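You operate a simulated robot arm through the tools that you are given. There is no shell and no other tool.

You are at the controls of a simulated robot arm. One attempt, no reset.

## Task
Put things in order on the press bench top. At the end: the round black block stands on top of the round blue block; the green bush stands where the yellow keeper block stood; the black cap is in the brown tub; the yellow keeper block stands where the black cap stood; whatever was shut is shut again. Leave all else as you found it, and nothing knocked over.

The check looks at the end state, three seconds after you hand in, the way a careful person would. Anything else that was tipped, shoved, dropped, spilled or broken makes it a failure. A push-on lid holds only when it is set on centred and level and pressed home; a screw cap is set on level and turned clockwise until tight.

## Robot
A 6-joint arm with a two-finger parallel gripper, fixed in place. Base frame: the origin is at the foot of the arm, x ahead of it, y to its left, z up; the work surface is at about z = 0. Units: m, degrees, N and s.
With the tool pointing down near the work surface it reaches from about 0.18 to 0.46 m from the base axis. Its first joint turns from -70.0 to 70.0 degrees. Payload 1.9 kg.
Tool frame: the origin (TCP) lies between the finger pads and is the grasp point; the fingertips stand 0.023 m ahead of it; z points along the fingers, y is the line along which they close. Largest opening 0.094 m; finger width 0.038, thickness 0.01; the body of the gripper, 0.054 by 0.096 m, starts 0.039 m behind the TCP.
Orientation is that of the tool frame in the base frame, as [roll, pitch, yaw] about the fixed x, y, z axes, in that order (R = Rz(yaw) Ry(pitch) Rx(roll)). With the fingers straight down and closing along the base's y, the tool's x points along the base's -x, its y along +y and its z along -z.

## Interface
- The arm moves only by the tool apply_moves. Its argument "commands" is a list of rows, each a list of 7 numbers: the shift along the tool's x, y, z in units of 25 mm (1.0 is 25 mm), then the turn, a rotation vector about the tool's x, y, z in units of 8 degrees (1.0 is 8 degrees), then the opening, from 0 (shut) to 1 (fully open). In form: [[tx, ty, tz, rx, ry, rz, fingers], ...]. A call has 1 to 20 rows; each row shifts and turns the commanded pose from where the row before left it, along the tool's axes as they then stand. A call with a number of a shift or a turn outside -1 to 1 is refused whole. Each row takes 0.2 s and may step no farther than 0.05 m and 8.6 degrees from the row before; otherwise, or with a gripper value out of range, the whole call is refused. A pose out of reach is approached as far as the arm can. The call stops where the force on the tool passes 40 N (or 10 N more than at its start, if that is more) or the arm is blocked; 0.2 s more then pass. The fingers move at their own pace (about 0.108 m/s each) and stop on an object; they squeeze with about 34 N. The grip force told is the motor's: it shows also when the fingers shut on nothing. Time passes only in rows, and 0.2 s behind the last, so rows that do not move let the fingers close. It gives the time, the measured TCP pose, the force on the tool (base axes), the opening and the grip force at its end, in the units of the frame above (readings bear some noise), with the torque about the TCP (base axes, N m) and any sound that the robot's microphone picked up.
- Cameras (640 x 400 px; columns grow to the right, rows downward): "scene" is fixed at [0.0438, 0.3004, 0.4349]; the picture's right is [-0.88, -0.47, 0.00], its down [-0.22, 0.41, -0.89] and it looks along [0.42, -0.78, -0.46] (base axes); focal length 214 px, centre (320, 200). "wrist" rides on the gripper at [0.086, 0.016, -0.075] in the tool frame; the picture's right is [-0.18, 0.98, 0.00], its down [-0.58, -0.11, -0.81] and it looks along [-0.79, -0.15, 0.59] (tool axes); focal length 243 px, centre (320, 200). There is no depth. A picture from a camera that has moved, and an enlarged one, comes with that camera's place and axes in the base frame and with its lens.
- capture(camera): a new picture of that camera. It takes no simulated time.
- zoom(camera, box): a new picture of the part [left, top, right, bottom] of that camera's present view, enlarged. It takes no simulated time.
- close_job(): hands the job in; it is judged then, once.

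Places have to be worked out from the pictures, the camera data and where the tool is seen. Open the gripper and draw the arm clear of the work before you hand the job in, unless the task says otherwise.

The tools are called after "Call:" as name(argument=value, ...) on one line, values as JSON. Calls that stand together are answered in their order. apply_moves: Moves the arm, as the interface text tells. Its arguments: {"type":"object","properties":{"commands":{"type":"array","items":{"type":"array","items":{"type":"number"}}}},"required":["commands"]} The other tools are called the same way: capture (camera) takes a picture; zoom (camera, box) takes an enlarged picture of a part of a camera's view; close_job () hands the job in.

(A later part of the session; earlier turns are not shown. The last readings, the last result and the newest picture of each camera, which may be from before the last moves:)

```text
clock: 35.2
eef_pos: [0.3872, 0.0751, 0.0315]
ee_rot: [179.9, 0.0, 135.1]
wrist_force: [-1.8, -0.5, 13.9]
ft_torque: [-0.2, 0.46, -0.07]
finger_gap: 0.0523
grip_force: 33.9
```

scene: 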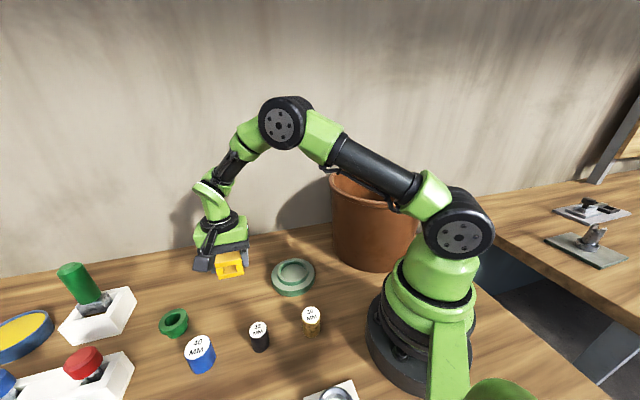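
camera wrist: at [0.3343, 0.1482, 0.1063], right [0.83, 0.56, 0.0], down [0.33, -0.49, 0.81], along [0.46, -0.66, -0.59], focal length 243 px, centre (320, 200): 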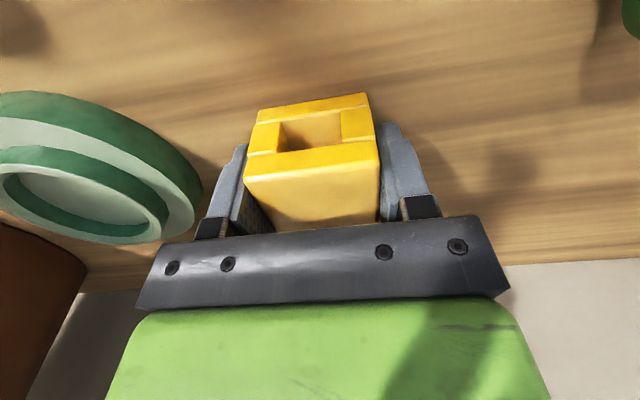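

Call:
apply_moves(commands=[[0, 0, -0.015, 0, 0, 0, 0], [0, 0, 0, 0, 0, 0, 0.65], [0, 0, 0, 0, 0, 0, 0.8], [0, 0, 0, 0, 0, 0, 1], [0, 0, 0, 0, 0, 0, 1], [0, 0, 0, 0, 0, 0, 1]])

Call:
capture(camera="wrist")

```text
clock: 36.6
eef_pos: [0.3852, 0.0744, 0.0304]
ee_rot: [179.8, 0.1, 135.0]
wrist_force: [0.7, 0.8, -0.4]
ft_torque: [-0.01, -0.01, 0.02]
finger_gap: 0.0941
grip_force: 0.1
```

```text
taken
camera wrist: at [0.3344, 0.1482, 0.1059], right [0.83, 0.56, 0.0], down [0.33, -0.49, 0.81], along [0.46, -0.66, -0.59], focal length 243 px, centre (320, 200)
```

wrist: 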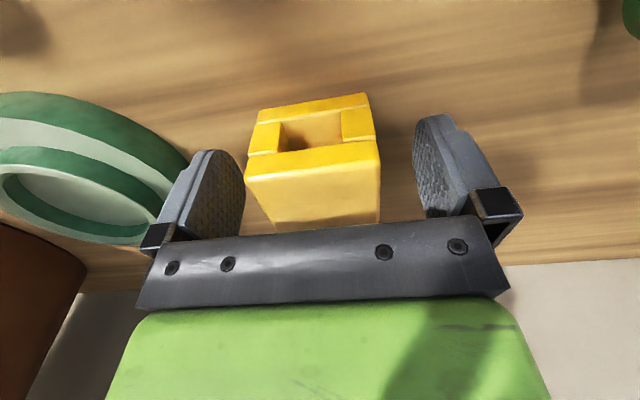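

The keeper stands at about (0.386, 0.075), released cleanly. I lift straight up and move to a hover over the bush at about (0.420, 0.202), keeping yaw 135° so the fingers clear the white button box.

Call:
apply_moves(commands=[[0, 0, -0.6, 0, 0, 0, 1], [0, 0, -0.8, 0, 0, 0, 1], [0, 0, -0.8, 0, 0, 0, 1], [0, 0, -0.8, 0, 0, 0, 1], [0, 0, -0.8, 0, 0, 0, 1], [0, 0, -0.8, 0, 0, 0, 1], [0.52, 0.916, 0, 0, 0, 0, 1], [0.52, 0.916, 0, 0, 0, 0, 1], [0.52, 0.916, 0, 0, 0, 0, 1], [0.52, 0.916, 0, 0, 0, 0, 1], [0.4, 0.7, 0, 0, 0, 0, 1], [0, 0, 0, 0, 0, 0, 1]])

Call:
capture(camera="wrist")

Call:
capture(camera="scene")

```text
clock: 39.2
eef_pos: [0.4172, 0.1962, 0.1448]
ee_rot: [180.0, -0.2, 134.9]
wrist_force: [-0.6, -0.1, 0.1]
ft_torque: [0.0, 0.02, 0.0]
finger_gap: 0.094
grip_force: 0.1
```

```text
taken
camera wrist: at [0.3671, 0.2689, 0.2204], right [0.83, 0.56, 0.0], down [0.33, -0.49, 0.81], along [0.45, -0.67, -0.59], focal length 243 px, centre (320, 200)
```

wrist: 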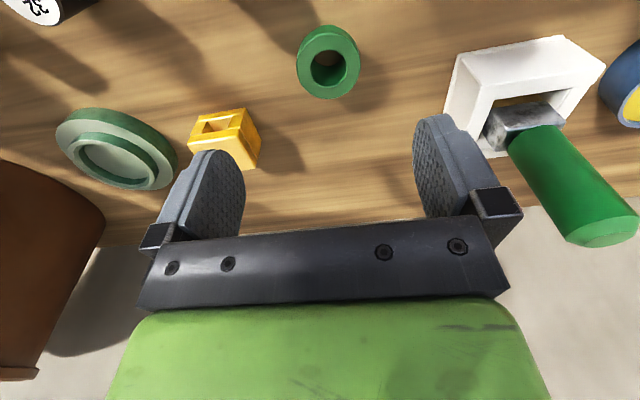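

```text
taken
```

scene: 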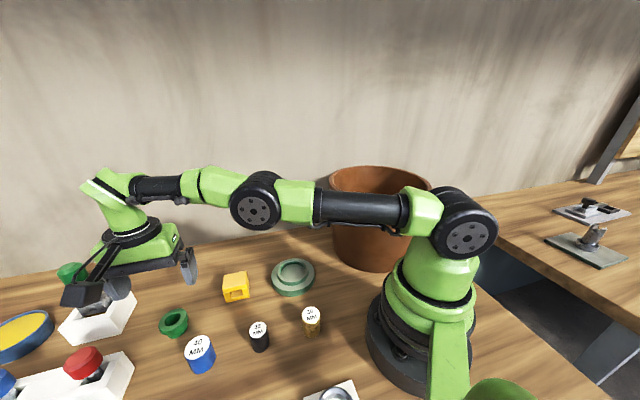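

The arm reaches this pose, and the keeper stands well on the cap's spot. I zoom in on the bush and the lever box next to the right finger to check clearances before descending.

Call:
zoom(camera="wrist", box=[260, 0, 420, 140])

Call:
zoom(camera="wrist", box=[400, 10, 640, 220])

Call:
zoom(camera="scene", box=[20, 150, 260, 400])

```text
2.86 times, centred on (340, 70) of wrist
camera zoom: at [0.3671, 0.2689, 0.2204], right [0.83, 0.56, 0.0], down [0.33, -0.49, 0.81], along [0.45, -0.67, -0.59], focal length 693 px, centre (263, 571)
```

zoom: 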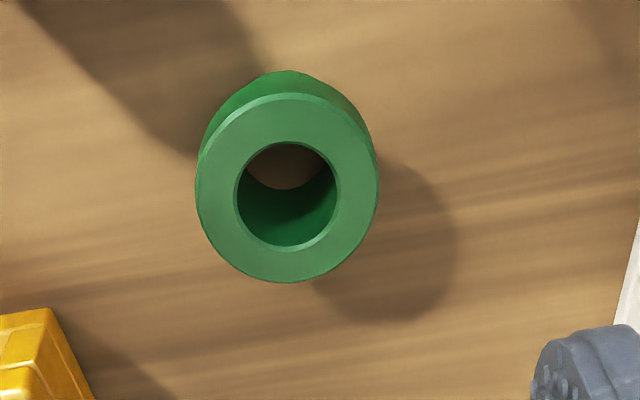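

```text
1.90 times, centred on (520, 115) of wrist
camera zoom: at [0.3671, 0.2689, 0.2204], right [0.83, 0.56, 0.0], down [0.33, -0.49, 0.81], along [0.45, -0.67, -0.59], focal length 462 px, centre (-61, 362)
```

zoom: 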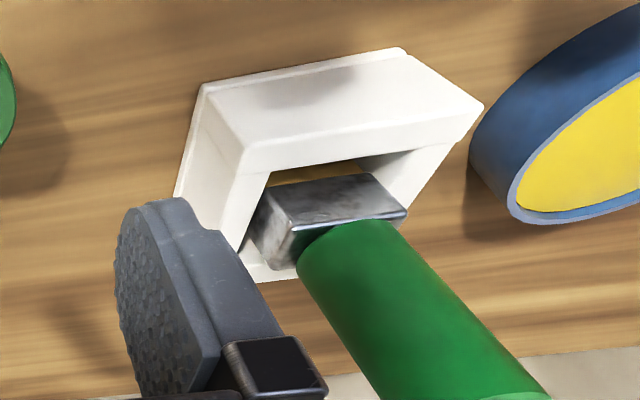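

```text
1.60 times, centred on (140, 275) of scene
camera zoom: at [0.0438, 0.3004, 0.4349], right [-0.88, -0.47, 0.0], down [-0.22, 0.41, -0.89], along [0.42, -0.78, -0.46], focal length 343 px, centre (608, 80)
```

zoom: 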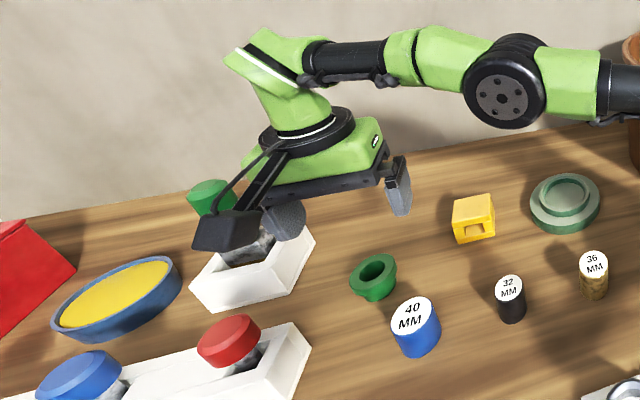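

The bush centre is about (0.421, 0.201), its flange about 48 mm across and its top at about z 0.033. The fingers clear the lever box by about 5 cm. I descend with a small shift to centre on it.

Call:
apply_moves(commands=[[0, 0.045, 0.77, 0, 0, 0, 1], [0, 0.045, 0.77, 0, 0, 0, 1], [0, 0.045, 0.77, 0, 0, 0, 1], [0, 0.045, 0.77, 0, 0, 0, 1], [0, 0.045, 0.77, 0, 0, 0, 1], [0, 0, 0, 0, 0, 0, 1]])

Call:
capture(camera="wrist")

Call:
zoom(camera="scene", box=[20, 150, 260, 400])

```text
clock: 40.6
eef_pos: [0.4128, 0.1982, 0.0501]
ee_rot: [-180.0, -0.1, 134.9]
wrist_force: [-0.2, -0.2, -0.1]
ft_torque: [0.0, -0.03, -0.01]
finger_gap: 0.0937
grip_force: 0.1
out of reach, approached as far as the arm can: row 3, 5
```

```text
taken
camera wrist: at [0.3632, 0.2706, 0.1255], right [0.83, 0.56, 0.0], down [0.33, -0.49, 0.81], along [0.45, -0.67, -0.59], focal length 243 px, centre (320, 200)
```

wrist: 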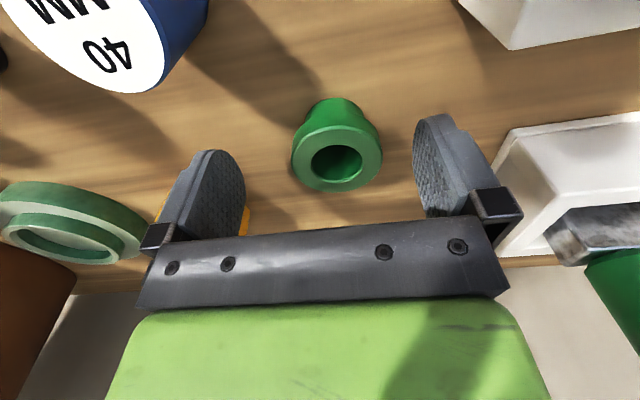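

```text
1.60 times, centred on (140, 275) of scene
camera zoom: at [0.0438, 0.3004, 0.4349], right [-0.88, -0.47, 0.0], down [-0.22, 0.41, -0.89], along [0.42, -0.78, -0.46], focal length 343 px, centre (608, 80)
```

zoom: 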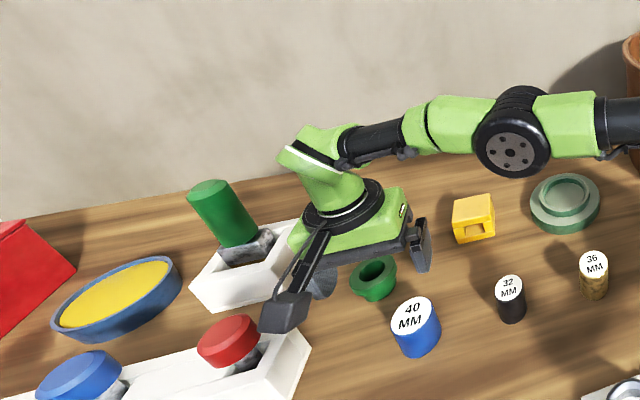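

The arm cannot reach the bush with the tool straight down at this height. I'll rise, turn the tool to yaw 205.6° so it closes tangentially, and then tilt it about 5° outwards in the plane of the finger pads to gain reach without affecting the grip.

Call:
apply_moves(commands=[[0.05, -0.2, -0.8, 0, 0, 0, 1], [0.05, -0.2, -0.8, 0, 0, 0, 1], [0.05, -0.2, -0.8, 0, 0, 0, 1], [0, 0, -0.5, 0, 0, 0, 1], [0, 0, 0, 0, 0, -1, 0.75], [0, 0, 0, 0, 0, -1, 0.75], [0, 0, 0, 0, 0, -1, 0.75], [0, 0, 0, 0, 0, -1, 0.75], [0, 0, 0, 0, 0, -1, 0.75], [0, 0, 0, 0, 0, -1, 0.75], [0, 0, 0, 0, 0, -1, 0.75], [0, 0, 0, 0, 0, -1, 0.75], [0, 0, 0, 0, 0, -0.825, 0.75], [0, 0, 0, 0, 0, 0, 0.75]])

Call:
capture(camera="wrist")

Call:
zoom(camera="scene", box=[20, 150, 260, 400])

```text
clock: 43.6
eef_pos: [0.4007, 0.1894, 0.1234]
ee_rot: [179.9, 0.0, -154.2]
wrist_force: [0.3, -0.1, 0.1]
ft_torque: [0.0, 0.0, 0.03]
finger_gap: 0.0703
grip_force: 0.1
```

```text
taken
camera wrist: at [0.3144, 0.1669, 0.1981], right [-0.26, 0.97, 0.0], down [0.57, 0.15, 0.81], along [0.78, 0.21, -0.59], focal length 243 px, centre (320, 200)
```

wrist: 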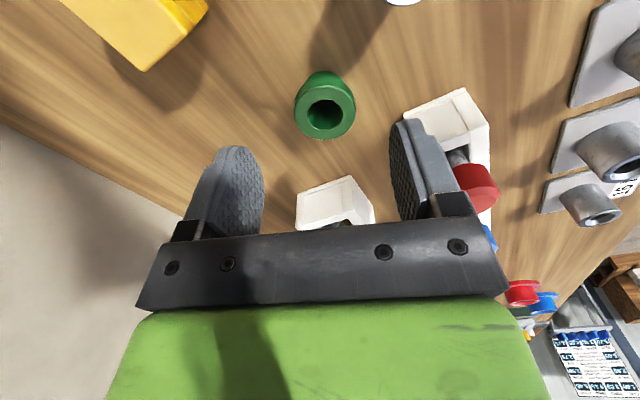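

```text
1.60 times, centred on (140, 275) of scene
camera zoom: at [0.0438, 0.3004, 0.4349], right [-0.88, -0.47, 0.0], down [-0.22, 0.41, -0.89], along [0.42, -0.78, -0.46], focal length 343 px, centre (608, 80)
```

zoom: 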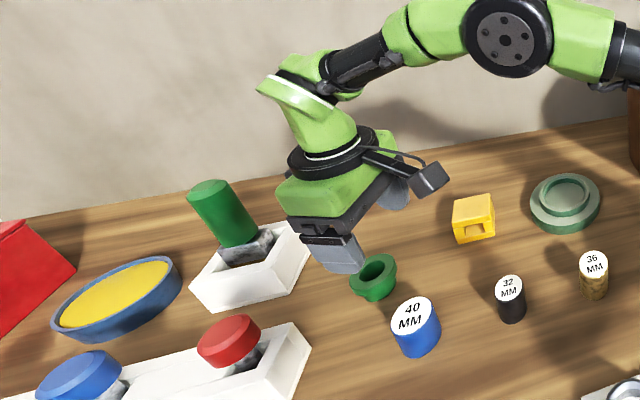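

Yaw is now 205.8°, and the bush lies 23 mm farther out along the tool's -x. I tilt 5° outwards, shift over the bush and descend most of the way.

Call:
apply_moves(commands=[[0, 0, 0, 0, -0.625, 0, 0.75], [-0.3, 0.038, 0, 0, 0, 0, 0.75], [-0.293, 0.038, 0, 0, 0, 0, 0.75], [0, 0, 0.7, 0, 0, 0, 0.75], [0, 0, 0.7, 0, 0, 0, 0.75], [0, 0, 0.7, 0, 0, 0, 0.75], [0, 0, 0, 0, 0, 0, 0.75]])

Call:
capture(camera="wrist")

Call:
zoom(camera="scene", box=[20, 150, 260, 400])

```text
clock: 45.2
eef_pos: [0.4173, 0.1979, 0.0725]
ee_rot: [179.8, 5.1, -154.5]
wrist_force: [-0.9, 0.8, -0.2]
ft_torque: [0.04, -0.05, -0.04]
finger_gap: 0.0704
grip_force: 0.2
```

```text
taken
camera wrist: at [0.3254, 0.174, 0.1388], right [-0.26, 0.97, 0.02], down [0.51, 0.12, 0.85], along [0.82, 0.23, -0.52], focal length 243 px, centre (320, 200)
```

wrist: 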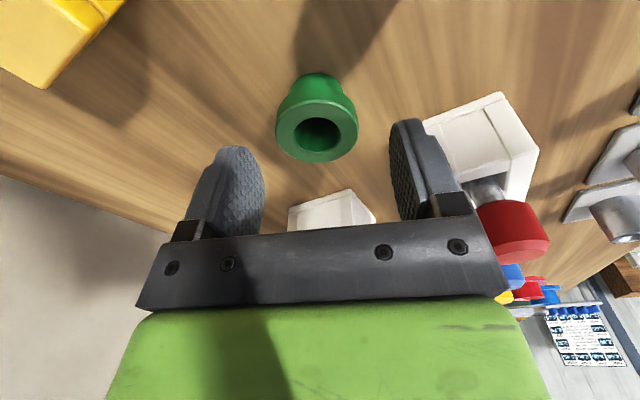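

```text
1.60 times, centred on (140, 275) of scene
camera zoom: at [0.0438, 0.3004, 0.4349], right [-0.88, -0.47, 0.0], down [-0.22, 0.41, -0.89], along [0.42, -0.78, -0.46], focal length 343 px, centre (608, 80)
```

zoom: 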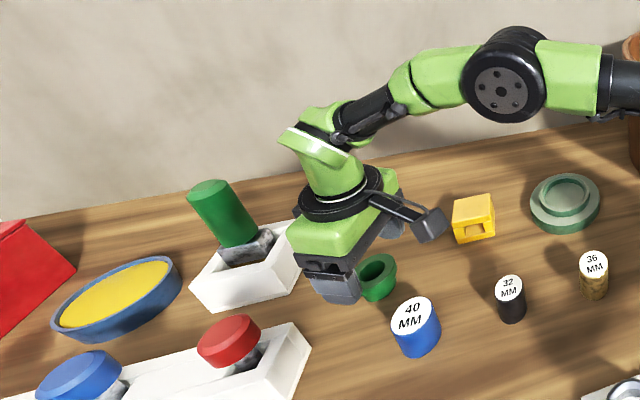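

The bush is centred between the fingers to about 2 mm and the fingers clear the red-button box. I descend the remaining 43 mm.

Call:
apply_moves(commands=[[0, 0, 0.6, 0, 0, 0, 0.75], [0, 0, 0.6, 0, 0, 0, 0.75], [0, 0, 0.5, 0, 0, 0, 0.75], [0, 0, 0, 0, 0, 0, 0.75]])

Call:
capture(camera="wrist")

Call:
zoom(camera="scene", box=[100, 220, 260, 380])

```text
clock: 46.2
eef_pos: [0.4212, 0.2017, 0.0289]
ee_rot: [179.9, 5.1, -154.5]
wrist_force: [0.1, 0.8, -0.1]
ft_torque: [0.0, 0.0, 0.01]
finger_gap: 0.0707
grip_force: 0.0
```

```text
taken
camera wrist: at [0.3292, 0.1762, 0.0969], right [-0.26, 0.97, 0.02], down [0.51, 0.12, 0.85], along [0.82, 0.23, -0.52], focal length 243 px, centre (320, 200)
```

wrist: 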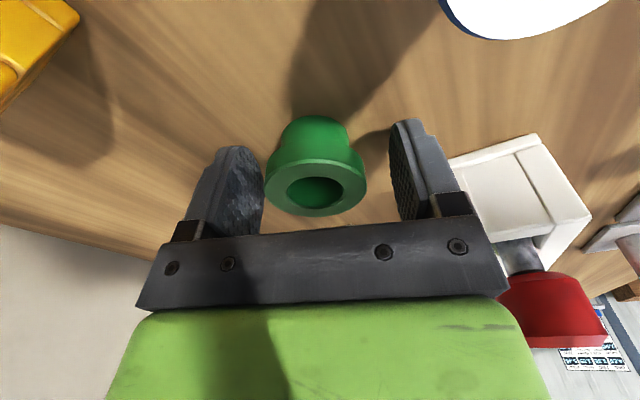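

```text
2.50 times, centred on (180, 300) of scene
camera zoom: at [0.0438, 0.3004, 0.4349], right [-0.88, -0.47, 0.0], down [-0.22, 0.41, -0.89], along [0.42, -0.78, -0.46], focal length 536 px, centre (670, -50)
```

zoom: 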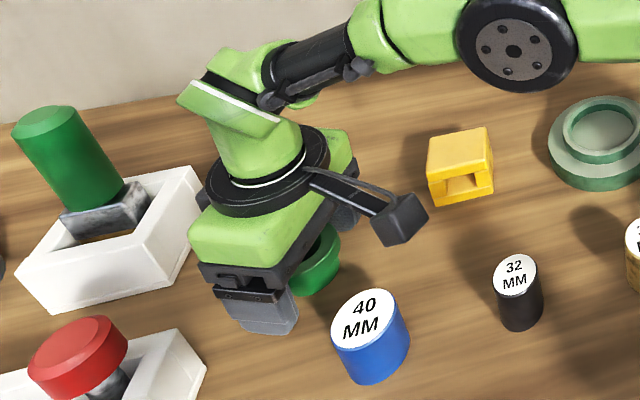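

The bush is centred (about 2 mm off in y), with the pads at flange height. I close on it.

Call:
apply_moves(commands=[[0, 0, 0, 0, 0, 0, 0.6], [0, 0, 0, 0, 0, 0, 0.5], [0, 0, 0, 0, 0, 0, 0.3], [0, 0, 0, 0, 0, 0, 0], [0, 0, 0, 0, 0, 0, 0]])

Call:
capture(camera="wrist")

```text
clock: 47.4
eef_pos: [0.4209, 0.2007, 0.0297]
ee_rot: [179.9, 5.0, -154.5]
wrist_force: [0.1, -0.4, -0.2]
ft_torque: [-0.02, -0.02, -0.01]
finger_gap: 0.0467
grip_force: 34.0
```

```text
taken
camera wrist: at [0.3292, 0.1762, 0.0971], right [-0.26, 0.97, 0.02], down [0.51, 0.12, 0.85], along [0.82, 0.23, -0.52], focal length 243 px, centre (320, 200)
```

wrist: 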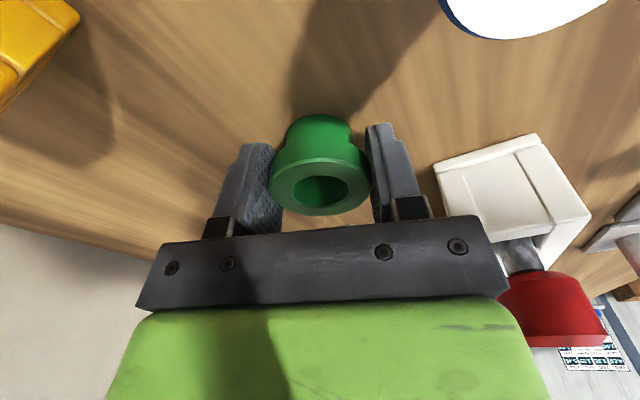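

The bush is gripped at 0.0467 and upright. I lift it, then rotate about the vertical by -40°, with components chosen so the bush stays upright despite the tool tilt.

Call:
apply_moves(commands=[[0, 0, -0.5, 0, 0, 0, 0], [0, 0, -0.9, 0, 0, 0, 0], [0, 0, -0.9, 0, 0, 0, 0], [0, 0, -0.9, 0, 0, 0, 0], [0, 0, 0, 0.0872, 0, 0.9962, 0], [0, 0, 0, 0.0872, 0, 0.9962, 0], [0, 0, 0, 0.0872, 0, 0.9962, 0], [0, 0, 0, 0.0872, 0, 0.9962, 0], [0, 0, 0, 0.0872, 0, 0.9962, 0], [0, 0, 0, 0, 0, 0, 0]])

Call:
capture(camera="wrist")

Call:
capture(camera="scene")

```text
clock: 49.6
eef_pos: [0.4146, 0.1978, 0.1084]
ee_rot: [179.9, 4.9, 165.4]
wrist_force: [0.2, -0.7, 0.0]
ft_torque: [0.01, 0.0, 0.03]
finger_gap: 0.0464
grip_force: 33.8
```

```text
taken
camera wrist: at [0.3278, 0.2375, 0.1767], right [0.42, 0.91, 0.02], down [0.47, -0.23, 0.85], along [0.78, -0.35, -0.52], focal length 243 px, centre (320, 200)
```

wrist: 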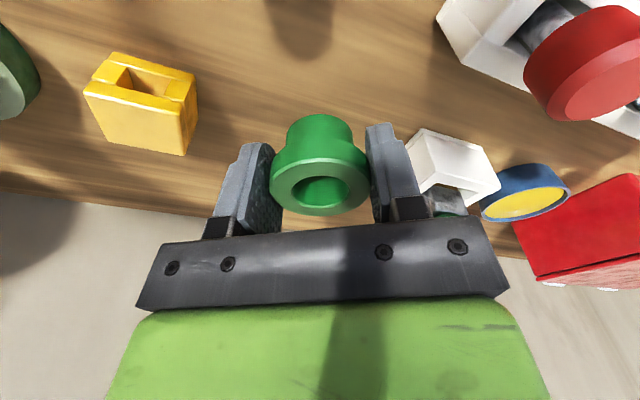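

```text
taken
```

scene: 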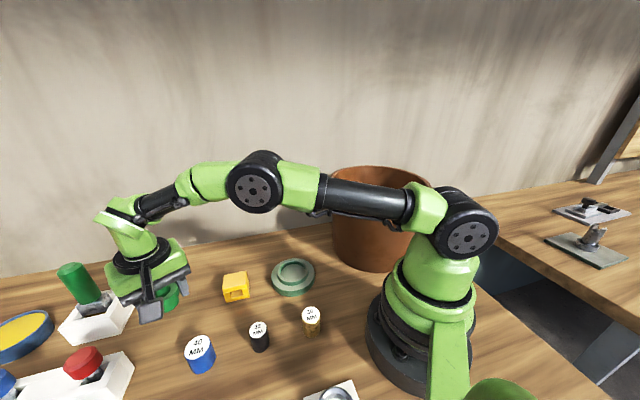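

The bush is held upright and the tool is at yaw 165.4°. I carry it across at z about 0.108, high above the keeper, to over the keeper's old spot.

Call:
apply_moves(commands=[[-0.1467, -0.9246, 0.0128, 0, 0, 0, 0], [-0.1467, -0.9246, 0.0128, 0, 0, 0, 0], [-0.1467, -0.9246, 0.0128, 0, 0, 0, 0], [-0.1467, -0.9246, 0.0128, 0, 0, 0, 0], [-0.1467, -0.9246, 0.0128, 0, 0, 0, 0], [-0.1467, -0.9246, 0.0128, 0, 0, 0, 0], [-0.1467, -0.9246, 0.0128, 0, 0, 0, 0], [-0.1467, -0.9246, 0.0128, 0, 0, 0, 0], [-0.1467, -0.9246, 0.0128, 0, 0, 0, 0], [-0.1467, -0.9246, 0.0128, 0, 0, 0, 0], [-0.1467, -0.9246, 0.0128, 0, 0, 0, 0], [-0.1467, -0.9246, 0.0128, 0, 0, 0, 0], [-0.1467, -0.9246, 0.0128, 0, 0, 0, 0], [-0.1467, -0.9246, 0.0128, 0, 0, 0, 0], [0, 0, 0, 0, 0, 0, 0]])

Call:
capture(camera="wrist")

Call:
capture(camera="scene")

```text
clock: 52.8
eef_pos: [0.3845, -0.1291, 0.1084]
ee_rot: [180.0, 5.0, 165.5]
wrist_force: [0.0, 0.2, 0.0]
ft_torque: [0.03, 0.01, 0.01]
finger_gap: 0.0462
grip_force: 34.3
```

```text
taken
camera wrist: at [0.2977, -0.0896, 0.1769], right [0.42, 0.91, 0.02], down [0.47, -0.23, 0.85], along [0.78, -0.35, -0.52], focal length 243 px, centre (320, 200)
```

wrist: 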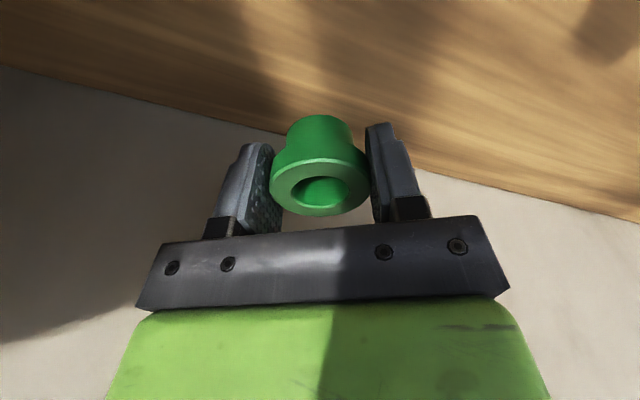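

```text
taken
```

scene: 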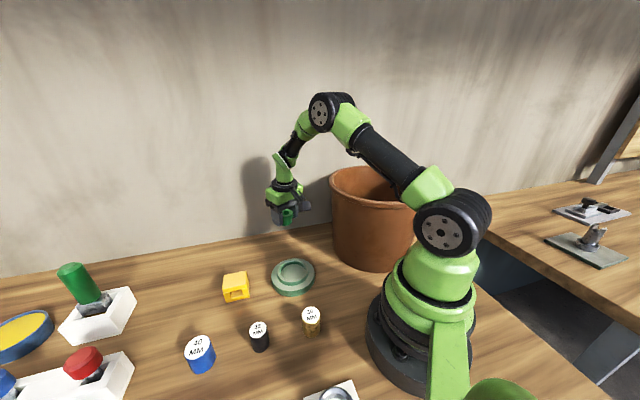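

It is over the spot. I lower vertically, with tilt-compensated components, to just above the surface.

Call:
apply_moves(commands=[[0.066, 0, 0.757, 0, 0, 0, 0], [0.066, 0, 0.757, 0, 0, 0, 0], [0.066, 0, 0.757, 0, 0, 0, 0], [0.044, 0, 0.5, 0, 0, 0, 0], [0.025, 0, 0.29, 0, 0, 0, 0], [0, 0, 0, 0, 0, 0, 0]])

Call:
capture(camera="wrist")

Call:
zoom(camera="scene", box=[220, 160, 380, 300])

```text
clock: 54.2
eef_pos: [0.3839, -0.1286, 0.0318]
ee_rot: [179.9, 5.0, 165.5]
wrist_force: [-0.4, 0.2, -0.9]
ft_torque: [0.01, 0.02, -0.02]
finger_gap: 0.0464
grip_force: 33.9
```

```text
taken
camera wrist: at [0.2973, -0.0892, 0.0996], right [0.42, 0.91, 0.02], down [0.47, -0.23, 0.85], along [0.78, -0.35, -0.52], focal length 243 px, centre (320, 200)
```

wrist: 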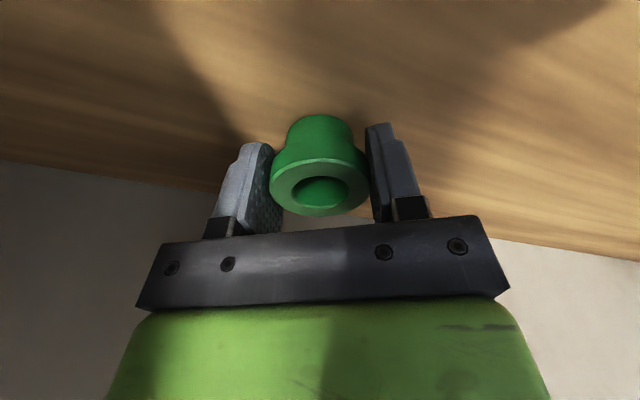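

```text
2.86 times, centred on (300, 230) of scene
camera zoom: at [0.0438, 0.3004, 0.4349], right [-0.88, -0.47, 0.0], down [-0.22, 0.41, -0.89], along [0.42, -0.78, -0.46], focal length 613 px, centre (377, 114)
```

zoom: 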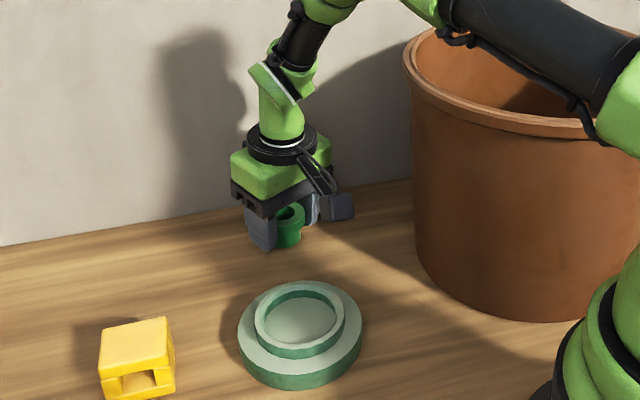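

The camera height compared with that at the grasp says about 2.6 mm remain. I creep down 2 mm and check the force.

Call:
apply_moves(commands=[[0.004, 0, 0.04, 0, 0, 0, 0], [0.004, 0, 0.04, 0, 0, 0, 0], [0, 0, 0, 0, 0, 0, 0]])

Call:
zoom(camera="wrist", box=[220, 80, 420, 240])

```text
clock: 55.0
eef_pos: [0.383, -0.1275, 0.0305]
ee_rot: [179.9, 5.0, 165.5]
wrist_force: [-0.1, -0.2, -0.2]
ft_torque: [0.03, -0.02, 0.0]
finger_gap: 0.0465
grip_force: 34.5
```

```text
2.50 times, centred on (320, 160) of wrist
camera zoom: at [0.2968, -0.0889, 0.0979], right [0.42, 0.91, 0.02], down [0.47, -0.23, 0.85], along [0.78, -0.35, -0.52], focal length 606 px, centre (320, 300)
```

zoom: 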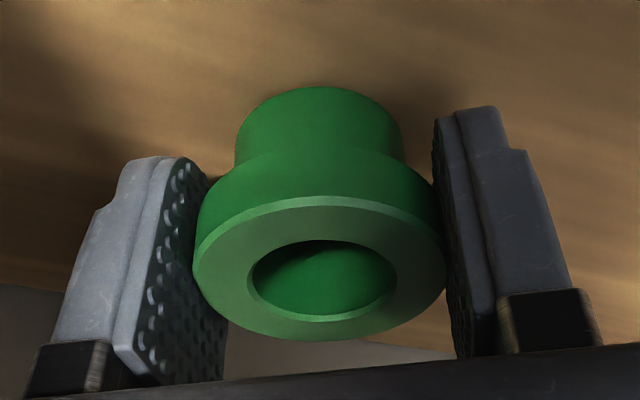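

No contact force yet. I creep down another 0.75 mm.

Call:
apply_moves(commands=[[0.0015, 0, 0.015, 0, 0, 0, 0], [0.0015, 0, 0.015, 0, 0, 0, 0], [0, 0, 0, 0, 0, 0, 0]])

```text
clock: 55.8
eef_pos: [0.3836, -0.1288, 0.03]
ee_rot: [179.9, 5.0, 165.5]
wrist_force: [-1.1, 0.0, 3.7]
ft_torque: [-0.03, 0.0, -0.03]
finger_gap: 0.0466
grip_force: 33.8
```

The bush now bears lightly on the surface (3.7 N). I release it by opening the fingers.

Call:
apply_moves(commands=[[0, 0, 0, 0, 0, 0, 0.55], [0, 0, 0, 0, 0, 0, 0.65], [0, 0, 0, 0, 0, 0, 0.8], [0, 0, 0, 0, 0, 0, 0.8], [0, 0, 0, 0, 0, 0, 0.8]])

Call:
capture(camera="wrist")

```text
clock: 57.0
eef_pos: [0.3838, -0.1285, 0.0305]
ee_rot: [179.9, 5.0, 165.5]
wrist_force: [0.3, -0.3, 0.6]
ft_torque: [-0.01, 0.02, -0.03]
finger_gap: 0.0753
grip_force: 0.1
```

```text
taken
camera wrist: at [0.2972, -0.089, 0.0971], right [0.42, 0.91, 0.02], down [0.47, -0.23, 0.85], along [0.78, -0.35, -0.52], focal length 243 px, centre (320, 200)
```

wrist: 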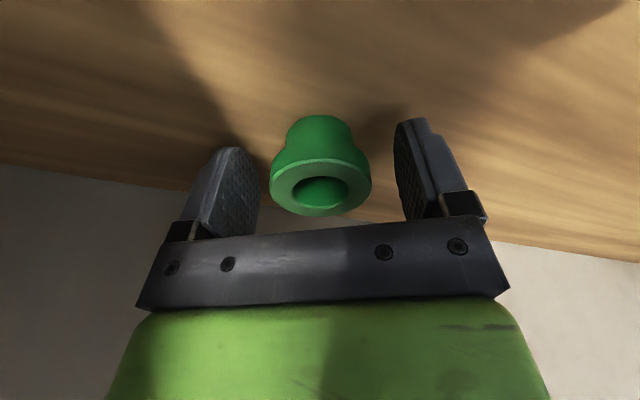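

The bush stands where the keeper was. I retract along the tool axis, level the tool, turn back to yaw 180 and move to a hover over the black 32 block.

Call:
apply_moves(commands=[[0, 0, -0.6, 0, 0, 0, 0.8], [0, 0, -0.9, 0, 0, 0, 0.8], [0, 0, -1, 0, 0, 0, 0.8], [0, 0, -1, 0, 0, 0, 0.8], [0, 0, -0.5, 0, 0, 0, 0.8], [0, 0, 0, 0, 0.625, 0, 0.8], [0, 0, 0, 0, 0, -0.906, 0.8], [0, 0, 0, 0, 0, -0.906, 0.8], [0, 0, 0, 0, 0, 0, 0.8]])

Call:
capture(camera="wrist")

Call:
capture(camera="scene")

```text
clock: 59.0
eef_pos: [0.3749, -0.1262, 0.1295]
ee_rot: [180.0, -0.1, -179.9]
wrist_force: [0.4, 0.6, 0.8]
ft_torque: [0.0, 0.0, 0.04]
finger_gap: 0.075
grip_force: 0.1
```

```text
taken
camera wrist: at [0.2878, -0.1099, 0.2048], right [0.18, 0.98, 0.0], down [0.58, -0.11, 0.81], along [0.79, -0.15, -0.59], focal length 243 px, centre (320, 200)
```

wrist: 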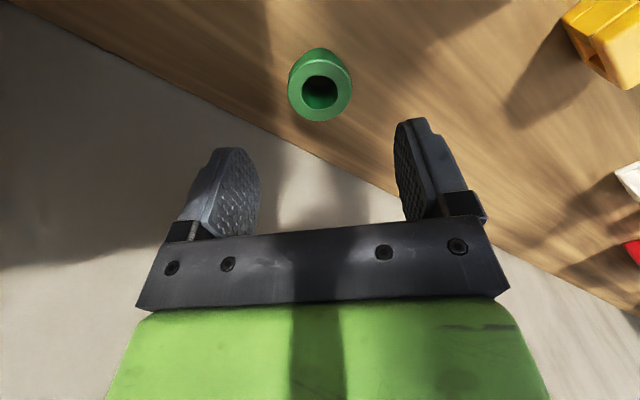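

```text
taken
```

scene: 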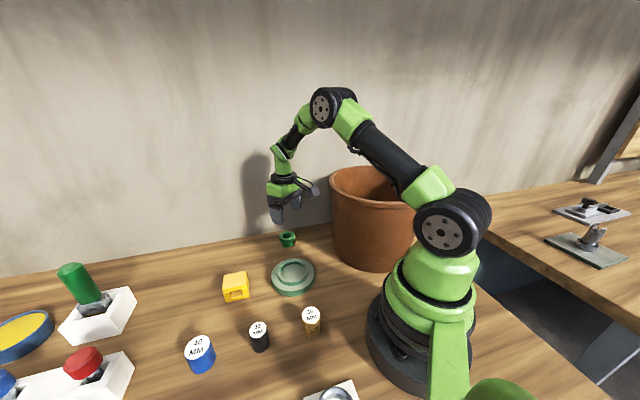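

The bush reads (0.383, -0.1275), which is on the keeper's old spot. Now I move to a hover above the black 32 block.

Call:
apply_moves(commands=[[0.4287, 0.9753, -0.147, 0, 0, 0, 0.65], [0.4287, 0.9753, -0.147, 0, 0, 0, 0.65], [0.4287, 0.9753, -0.147, 0, 0, 0, 0.65], [0.4287, 0.9753, -0.147, 0, 0, 0, 0.65], [0.4287, 0.9753, -0.147, 0, 0, 0, 0.65], [0.4287, 0.9753, -0.147, 0, 0, 0, 0.65], [0.4287, 0.9753, -0.147, 0, 0, 0, 0.65], [0.4287, 0.9753, -0.147, 0, 0, 0, 0.65], [0.4287, 0.9753, -0.147, 0, 0, 0, 0.65], [0.4287, 0.9753, -0.147, 0, 0, 0, 0.65], [0.4287, 0.9753, -0.147, 0, 0, 0, 0.65], [0, 0, 0, 0, 0, 0, 0.65]])

Call:
capture(camera="wrist")

Call:
zoom(camera="scene", box=[160, 200, 360, 400])

```text
clock: 61.6
eef_pos: [0.2578, 0.1426, 0.1708]
ee_rot: [179.9, 0.1, -179.9]
wrist_force: [0.5, 0.2, -0.7]
ft_torque: [0.01, 0.01, 0.01]
finger_gap: 0.0609
grip_force: 0.2
```

```text
taken
camera wrist: at [0.1703, 0.1594, 0.2454], right [0.18, 0.98, 0.0], down [0.58, -0.11, 0.81], along [0.79, -0.15, -0.59], focal length 243 px, centre (320, 200)
```

wrist: 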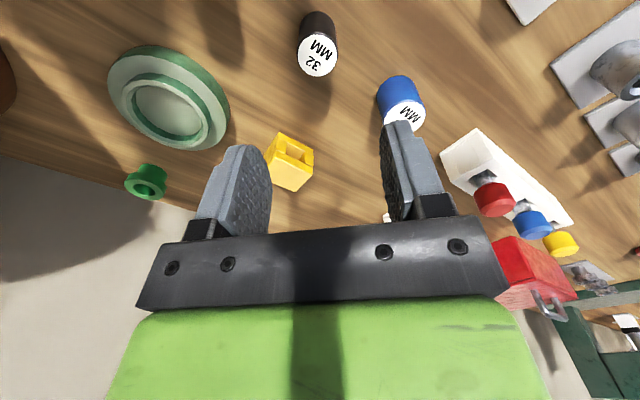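

```text
2.00 times, centred on (260, 300) of scene
camera zoom: at [0.0438, 0.3004, 0.4349], right [-0.88, -0.47, 0.0], down [-0.22, 0.41, -0.89], along [0.42, -0.78, -0.46], focal length 429 px, centre (440, 0)
```

zoom: 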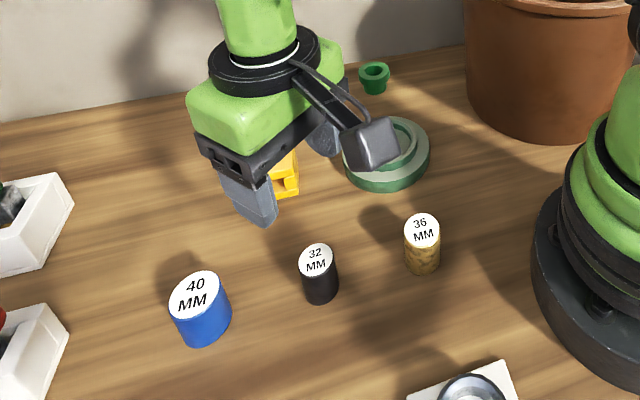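

Call:
zoom(camera="wrist", box=[270, 0, 390, 105])

Call:
zoom(camera="wrist", box=[340, 50, 460, 155])

```text
3.81 times, centred on (330, 52) of wrist
camera zoom: at [0.1703, 0.1594, 0.2454], right [0.18, 0.98, 0.0], down [0.58, -0.11, 0.81], along [0.79, -0.15, -0.59], focal length 924 px, centre (282, 762)
```

zoom: 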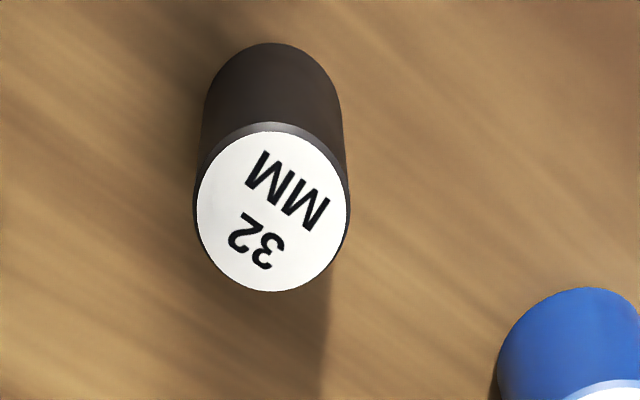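

```text
3.81 times, centred on (400, 102) of wrist
camera zoom: at [0.1703, 0.1594, 0.2454], right [0.18, 0.98, 0.0], down [0.58, -0.11, 0.81], along [0.79, -0.15, -0.59], focal length 924 px, centre (15, 571)
```

zoom: 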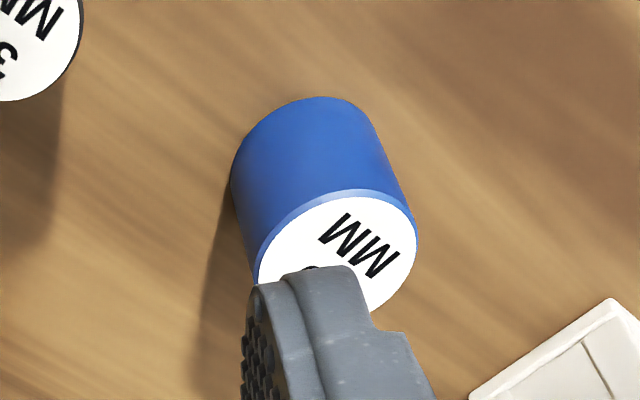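

The black block's centre is about (0.2535, 0.142) with a height of about 0.043. The blue block is near (0.323, 0.215). I descend over the black block to a grasp height of z about 0.033.

Call:
apply_moves(commands=[[0.136, -0.036, 0.3, 0, 0, 0, 0.65], [0, 0, 0.8, 0, 0, 0, 0.65], [0, 0, 0.8, 0, 0, 0, 0.65], [0, 0, 0.8, 0, 0, 0, 0.65], [0, 0, 0.8, 0, 0, 0, 0.65], [0, 0, 0, 0, 0, 0, 0.65]])

Call:
capture(camera="wrist")

```text
clock: 63.0
eef_pos: [0.2537, 0.1425, 0.0819]
ee_rot: [179.8, 0.0, -180.0]
wrist_force: [-0.4, -0.3, -0.8]
ft_torque: [0.02, 0.02, 0.0]
finger_gap: 0.0614
grip_force: 0.0
```

```text
taken
camera wrist: at [0.1667, 0.158, 0.1582], right [0.18, 0.98, 0.0], down [0.58, -0.11, 0.81], along [0.79, -0.15, -0.59], focal length 243 px, centre (320, 200)
```

wrist: 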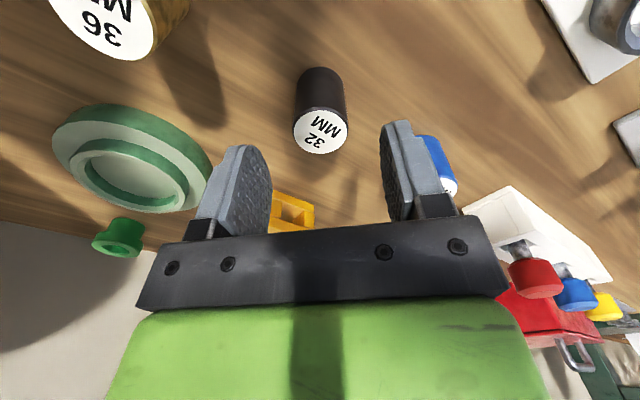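

It is aligned: the block's top is exactly where the tool axis projects. I descend the rest of the way.

Call:
apply_moves(commands=[[0, 0, 0.7, 0, 0, 0, 0.65], [0, 0, 0.7, 0, 0, 0, 0.65], [0, 0, 0.56, 0, 0, 0, 0.65], [0, 0, 0, 0, 0, 0, 0.65]])

Call:
capture(camera="wrist")

```text
clock: 64.0
eef_pos: [0.2537, 0.1413, 0.0344]
ee_rot: [-180.0, 0.0, -180.0]
wrist_force: [-1.2, -0.2, -0.3]
ft_torque: [0.0, 0.03, 0.02]
finger_gap: 0.0609
grip_force: 0.1
```

```text
taken
camera wrist: at [0.1667, 0.158, 0.1094], right [0.18, 0.98, 0.0], down [0.58, -0.11, 0.81], along [0.79, -0.15, -0.59], focal length 243 px, centre (320, 200)
```

wrist: 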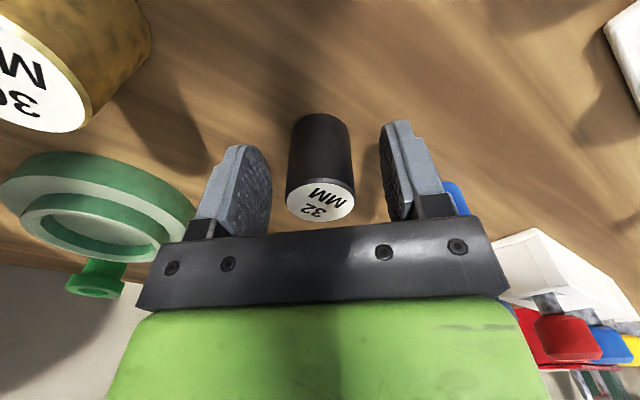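

The block is between the pads and clear of its neighbours. I close the gripper.

Call:
apply_moves(commands=[[0, 0, 0, 0, 0, 0, 0.45], [0, 0, 0, 0, 0, 0, 0.3], [0, 0, 0, 0, 0, 0, 0.1], [0, 0, 0, 0, 0, 0, 0], [0, 0, 0, 0, 0, 0, 0]])

Call:
zoom(camera="wrist", box=[240, 90, 400, 240])

```text
clock: 65.2
eef_pos: [0.2547, 0.1416, 0.0357]
ee_rot: [179.8, 0.0, -180.0]
wrist_force: [-0.5, -0.3, 0.8]
ft_torque: [-0.02, 0.04, 0.02]
finger_gap: 0.0305
grip_force: 34.0
```

```text
2.67 times, centred on (320, 165) of wrist
camera zoom: at [0.1666, 0.1579, 0.1096], right [0.18, 0.98, 0.0], down [0.58, -0.11, 0.81], along [0.79, -0.15, -0.59], focal length 647 px, centre (320, 293)
```

zoom: 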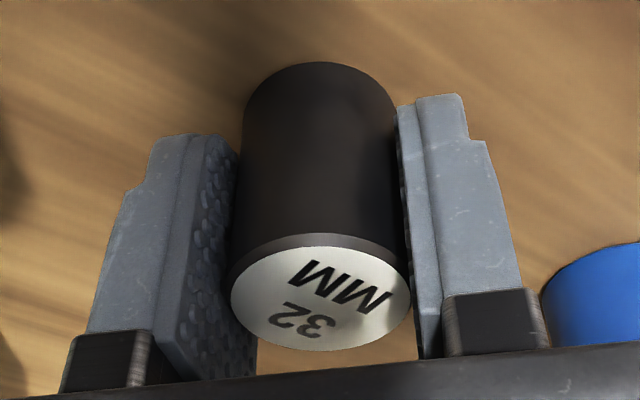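

The black block is gripped at 0.0305. I lift it 9 cm and move to a vantage point beside the blue block to measure it accurately.

Call:
apply_moves(commands=[[0, 0, -0.5, 0, 0, 0, 0], [0, 0, -0.8, 0, 0, 0, 0], [0, 0, -0.8, 0, 0, 0, 0], [0, 0, -0.8, 0, 0, 0, 0], [0, 0, -0.7, 0, 0, 0, 0], [-0.62, 0.17, 0, 0, 0, 0, 0], [-0.62, 0.17, 0, 0, 0, 0, 0], [-0.62, 0.17, 0, 0, 0, 0, 0], [0, 0, 0, 0, 0, 0, 0]])

Call:
capture(camera="wrist")

Call:
zoom(camera="wrist", box=[340, 40, 480, 160])

Call:
zoom(camera="scene", box=[150, 220, 310, 390])

```text
clock: 67.2
eef_pos: [0.2999, 0.1539, 0.1241]
ee_rot: [180.0, 0.0, -179.9]
wrist_force: [-0.3, -0.1, -1.6]
ft_torque: [0.04, -0.02, 0.02]
finger_gap: 0.0308
grip_force: 33.8
```

```text
taken
camera wrist: at [0.2127, 0.1704, 0.1998], right [0.18, 0.98, 0.0], down [0.58, -0.11, 0.81], along [0.79, -0.15, -0.59], focal length 243 px, centre (320, 200)
```

wrist: 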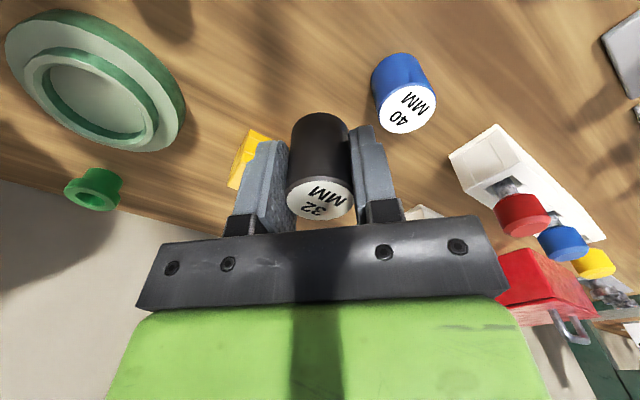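

```text
3.33 times, centred on (410, 100) of wrist
camera zoom: at [0.2127, 0.1704, 0.1998], right [0.18, 0.98, 0.0], down [0.58, -0.11, 0.81], along [0.79, -0.15, -0.59], focal length 809 px, centre (20, 533)
```

zoom: 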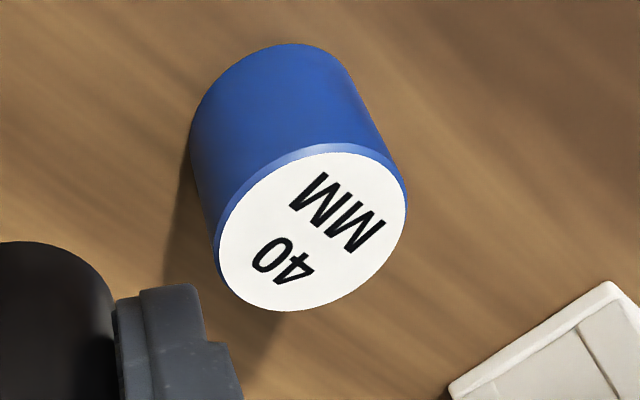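

```text
2.35 times, centred on (230, 305) of scene
camera zoom: at [0.0438, 0.3004, 0.4349], right [-0.88, -0.47, 0.0], down [-0.22, 0.41, -0.89], along [0.42, -0.78, -0.46], focal length 505 px, centre (532, -47)
```

zoom: 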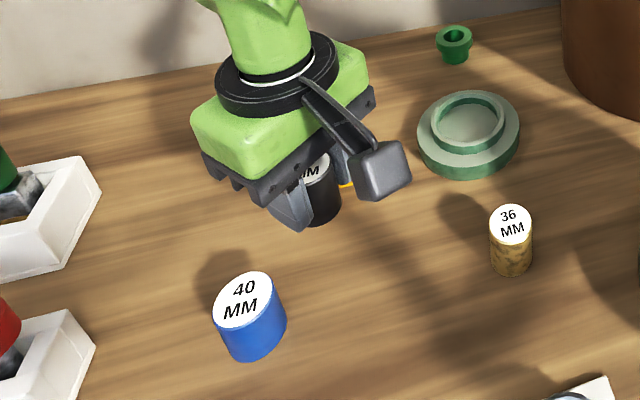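

The blue block's centre comes out at (0.3247, 0.2133) with its top at about z 0.0426. The held block's centre is about 2 mm ahead of the TCP in x, so I move the TCP to (0.3227, 0.2133) and check from both cameras.

Call:
apply_moves(commands=[[-0.312, 0.792, 0, 0, 0, 0, 0], [-0.312, 0.792, 0, 0, 0, 0, 0], [-0.312, 0.792, 0, 0, 0, 0, 0], [0, 0, 0, 0, 0, 0, 0], [0, 0, 0, 0, 0, 0, 0]])

Call:
capture(camera="wrist")

Call:
zoom(camera="wrist", box=[240, 40, 400, 240])

Call:
zoom(camera="scene", box=[130, 250, 270, 400])

```text
clock: 68.4
eef_pos: [0.3231, 0.2127, 0.124]
ee_rot: [180.0, 0.0, -179.9]
wrist_force: [-0.2, -0.2, 1.7]
ft_torque: [0.02, 0.04, 0.0]
finger_gap: 0.0307
grip_force: 34.2
```

```text
taken
camera wrist: at [0.2361, 0.2297, 0.1995], right [0.18, 0.98, 0.0], down [0.58, -0.11, 0.81], along [0.79, -0.15, -0.59], focal length 243 px, centre (320, 200)
```

wrist: 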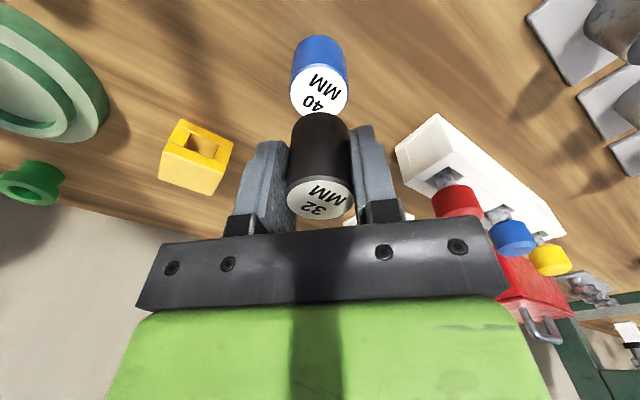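

```text
2.00 times, centred on (320, 140) of wrist
camera zoom: at [0.2361, 0.2297, 0.1995], right [0.18, 0.98, 0.0], down [0.58, -0.11, 0.81], along [0.79, -0.15, -0.59], focal length 485 px, centre (320, 320)
```

zoom: 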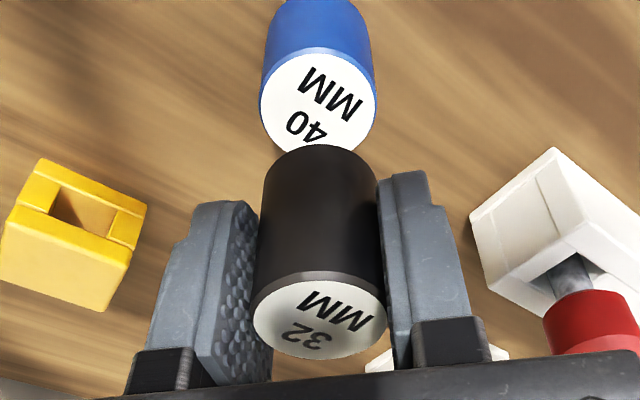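

```text
2.67 times, centred on (200, 325) of scene
camera zoom: at [0.0438, 0.3004, 0.4349], right [-0.88, -0.47, 0.0], down [-0.22, 0.41, -0.89], along [0.42, -0.78, -0.46], focal length 572 px, centre (640, -133)
```

zoom: 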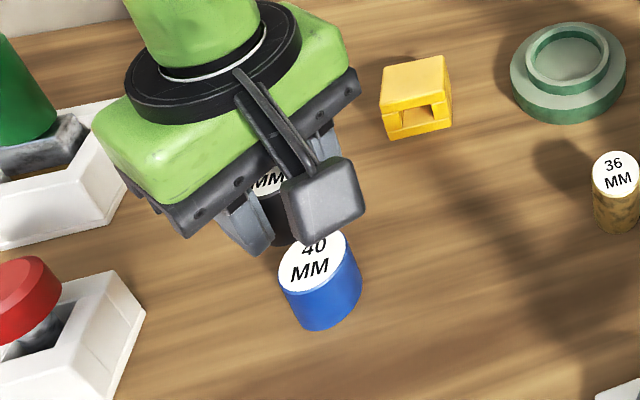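

Comparing the held block's lower edge with the blue top in the image, I need about 1.6 mm more in +x and -0.7 mm in y. I apply that and lower to a few millimetres above the blue block.

Call:
apply_moves(commands=[[-0.064, -0.028, 0, 0, 0, 0, 0], [0, 0, 0.5, 0, 0, 0, 0], [0, 0, 0.5, 0, 0, 0, 0], [0, 0, 0.4, 0, 0, 0, 0], [0, 0, 0.2, 0, 0, 0, 0], [0, 0, 0, 0, 0, 0, 0]])

Call:
zoom(camera="wrist", box=[240, 40, 400, 240])

Call:
zoom(camera="scene", box=[130, 250, 270, 400])

```text
clock: 69.8
eef_pos: [0.3257, 0.2119, 0.0828]
ee_rot: [179.8, 0.0, 180.0]
wrist_force: [0.2, -0.4, -1.8]
ft_torque: [-0.03, -0.05, -0.01]
finger_gap: 0.0307
grip_force: 33.7
```

```text
2.00 times, centred on (320, 140) of wrist
camera zoom: at [0.2381, 0.2291, 0.1587], right [0.18, 0.98, 0.0], down [0.58, -0.11, 0.81], along [0.79, -0.15, -0.59], focal length 485 px, centre (320, 320)
```

zoom: 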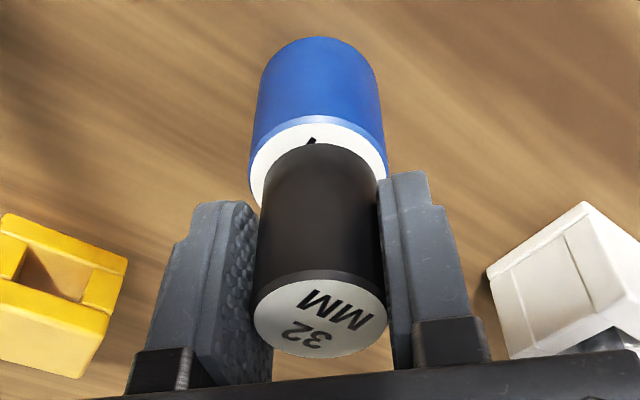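

```text
2.67 times, centred on (200, 325) of scene
camera zoom: at [0.0438, 0.3004, 0.4349], right [-0.88, -0.47, 0.0], down [-0.22, 0.41, -0.89], along [0.42, -0.78, -0.46], focal length 572 px, centre (640, -133)
```

zoom: 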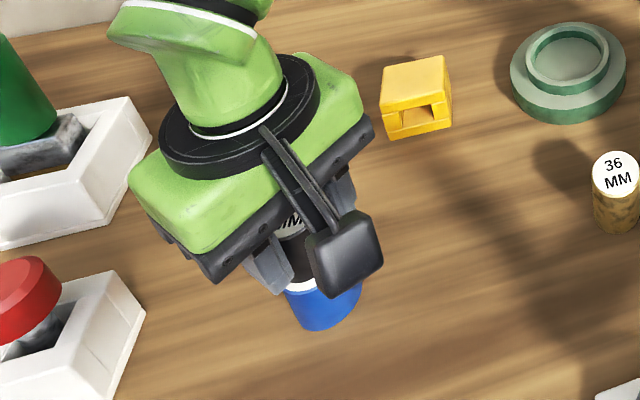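

Aligned within about 1 mm, with roughly 6 mm left. I lower 5 mm and check the force.

Call:
apply_moves(commands=[[0, 0, 0.1, 0, 0, 0, 0], [0, 0, 0.1, 0, 0, 0, 0], [0, 0, 0, 0, 0, 0, 0]])

Call:
zoom(camera="wrist", box=[240, 40, 400, 240])

```text
clock: 70.6
eef_pos: [0.3252, 0.2131, 0.0793]
ee_rot: [179.8, 0.2, -179.9]
wrist_force: [-1.7, -2.9, 24.7]
ft_torque: [-0.1, 0.05, 0.02]
finger_gap: 0.0305
grip_force: 33.6
```

```text
2.00 times, centred on (320, 140) of wrist
camera zoom: at [0.2386, 0.2294, 0.1547], right [0.18, 0.98, 0.0], down [0.58, -0.11, 0.81], along [0.79, -0.15, -0.59], focal length 485 px, centre (320, 320)
```

zoom: 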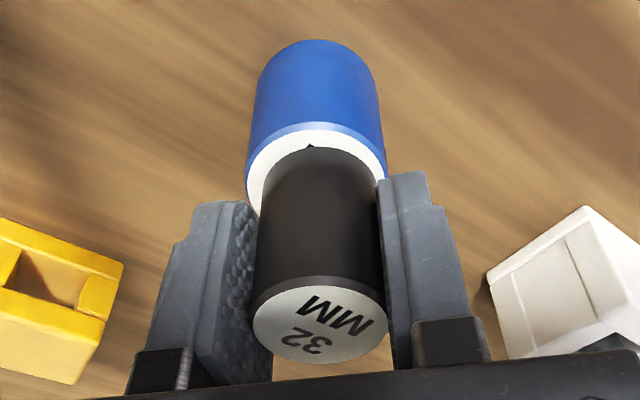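

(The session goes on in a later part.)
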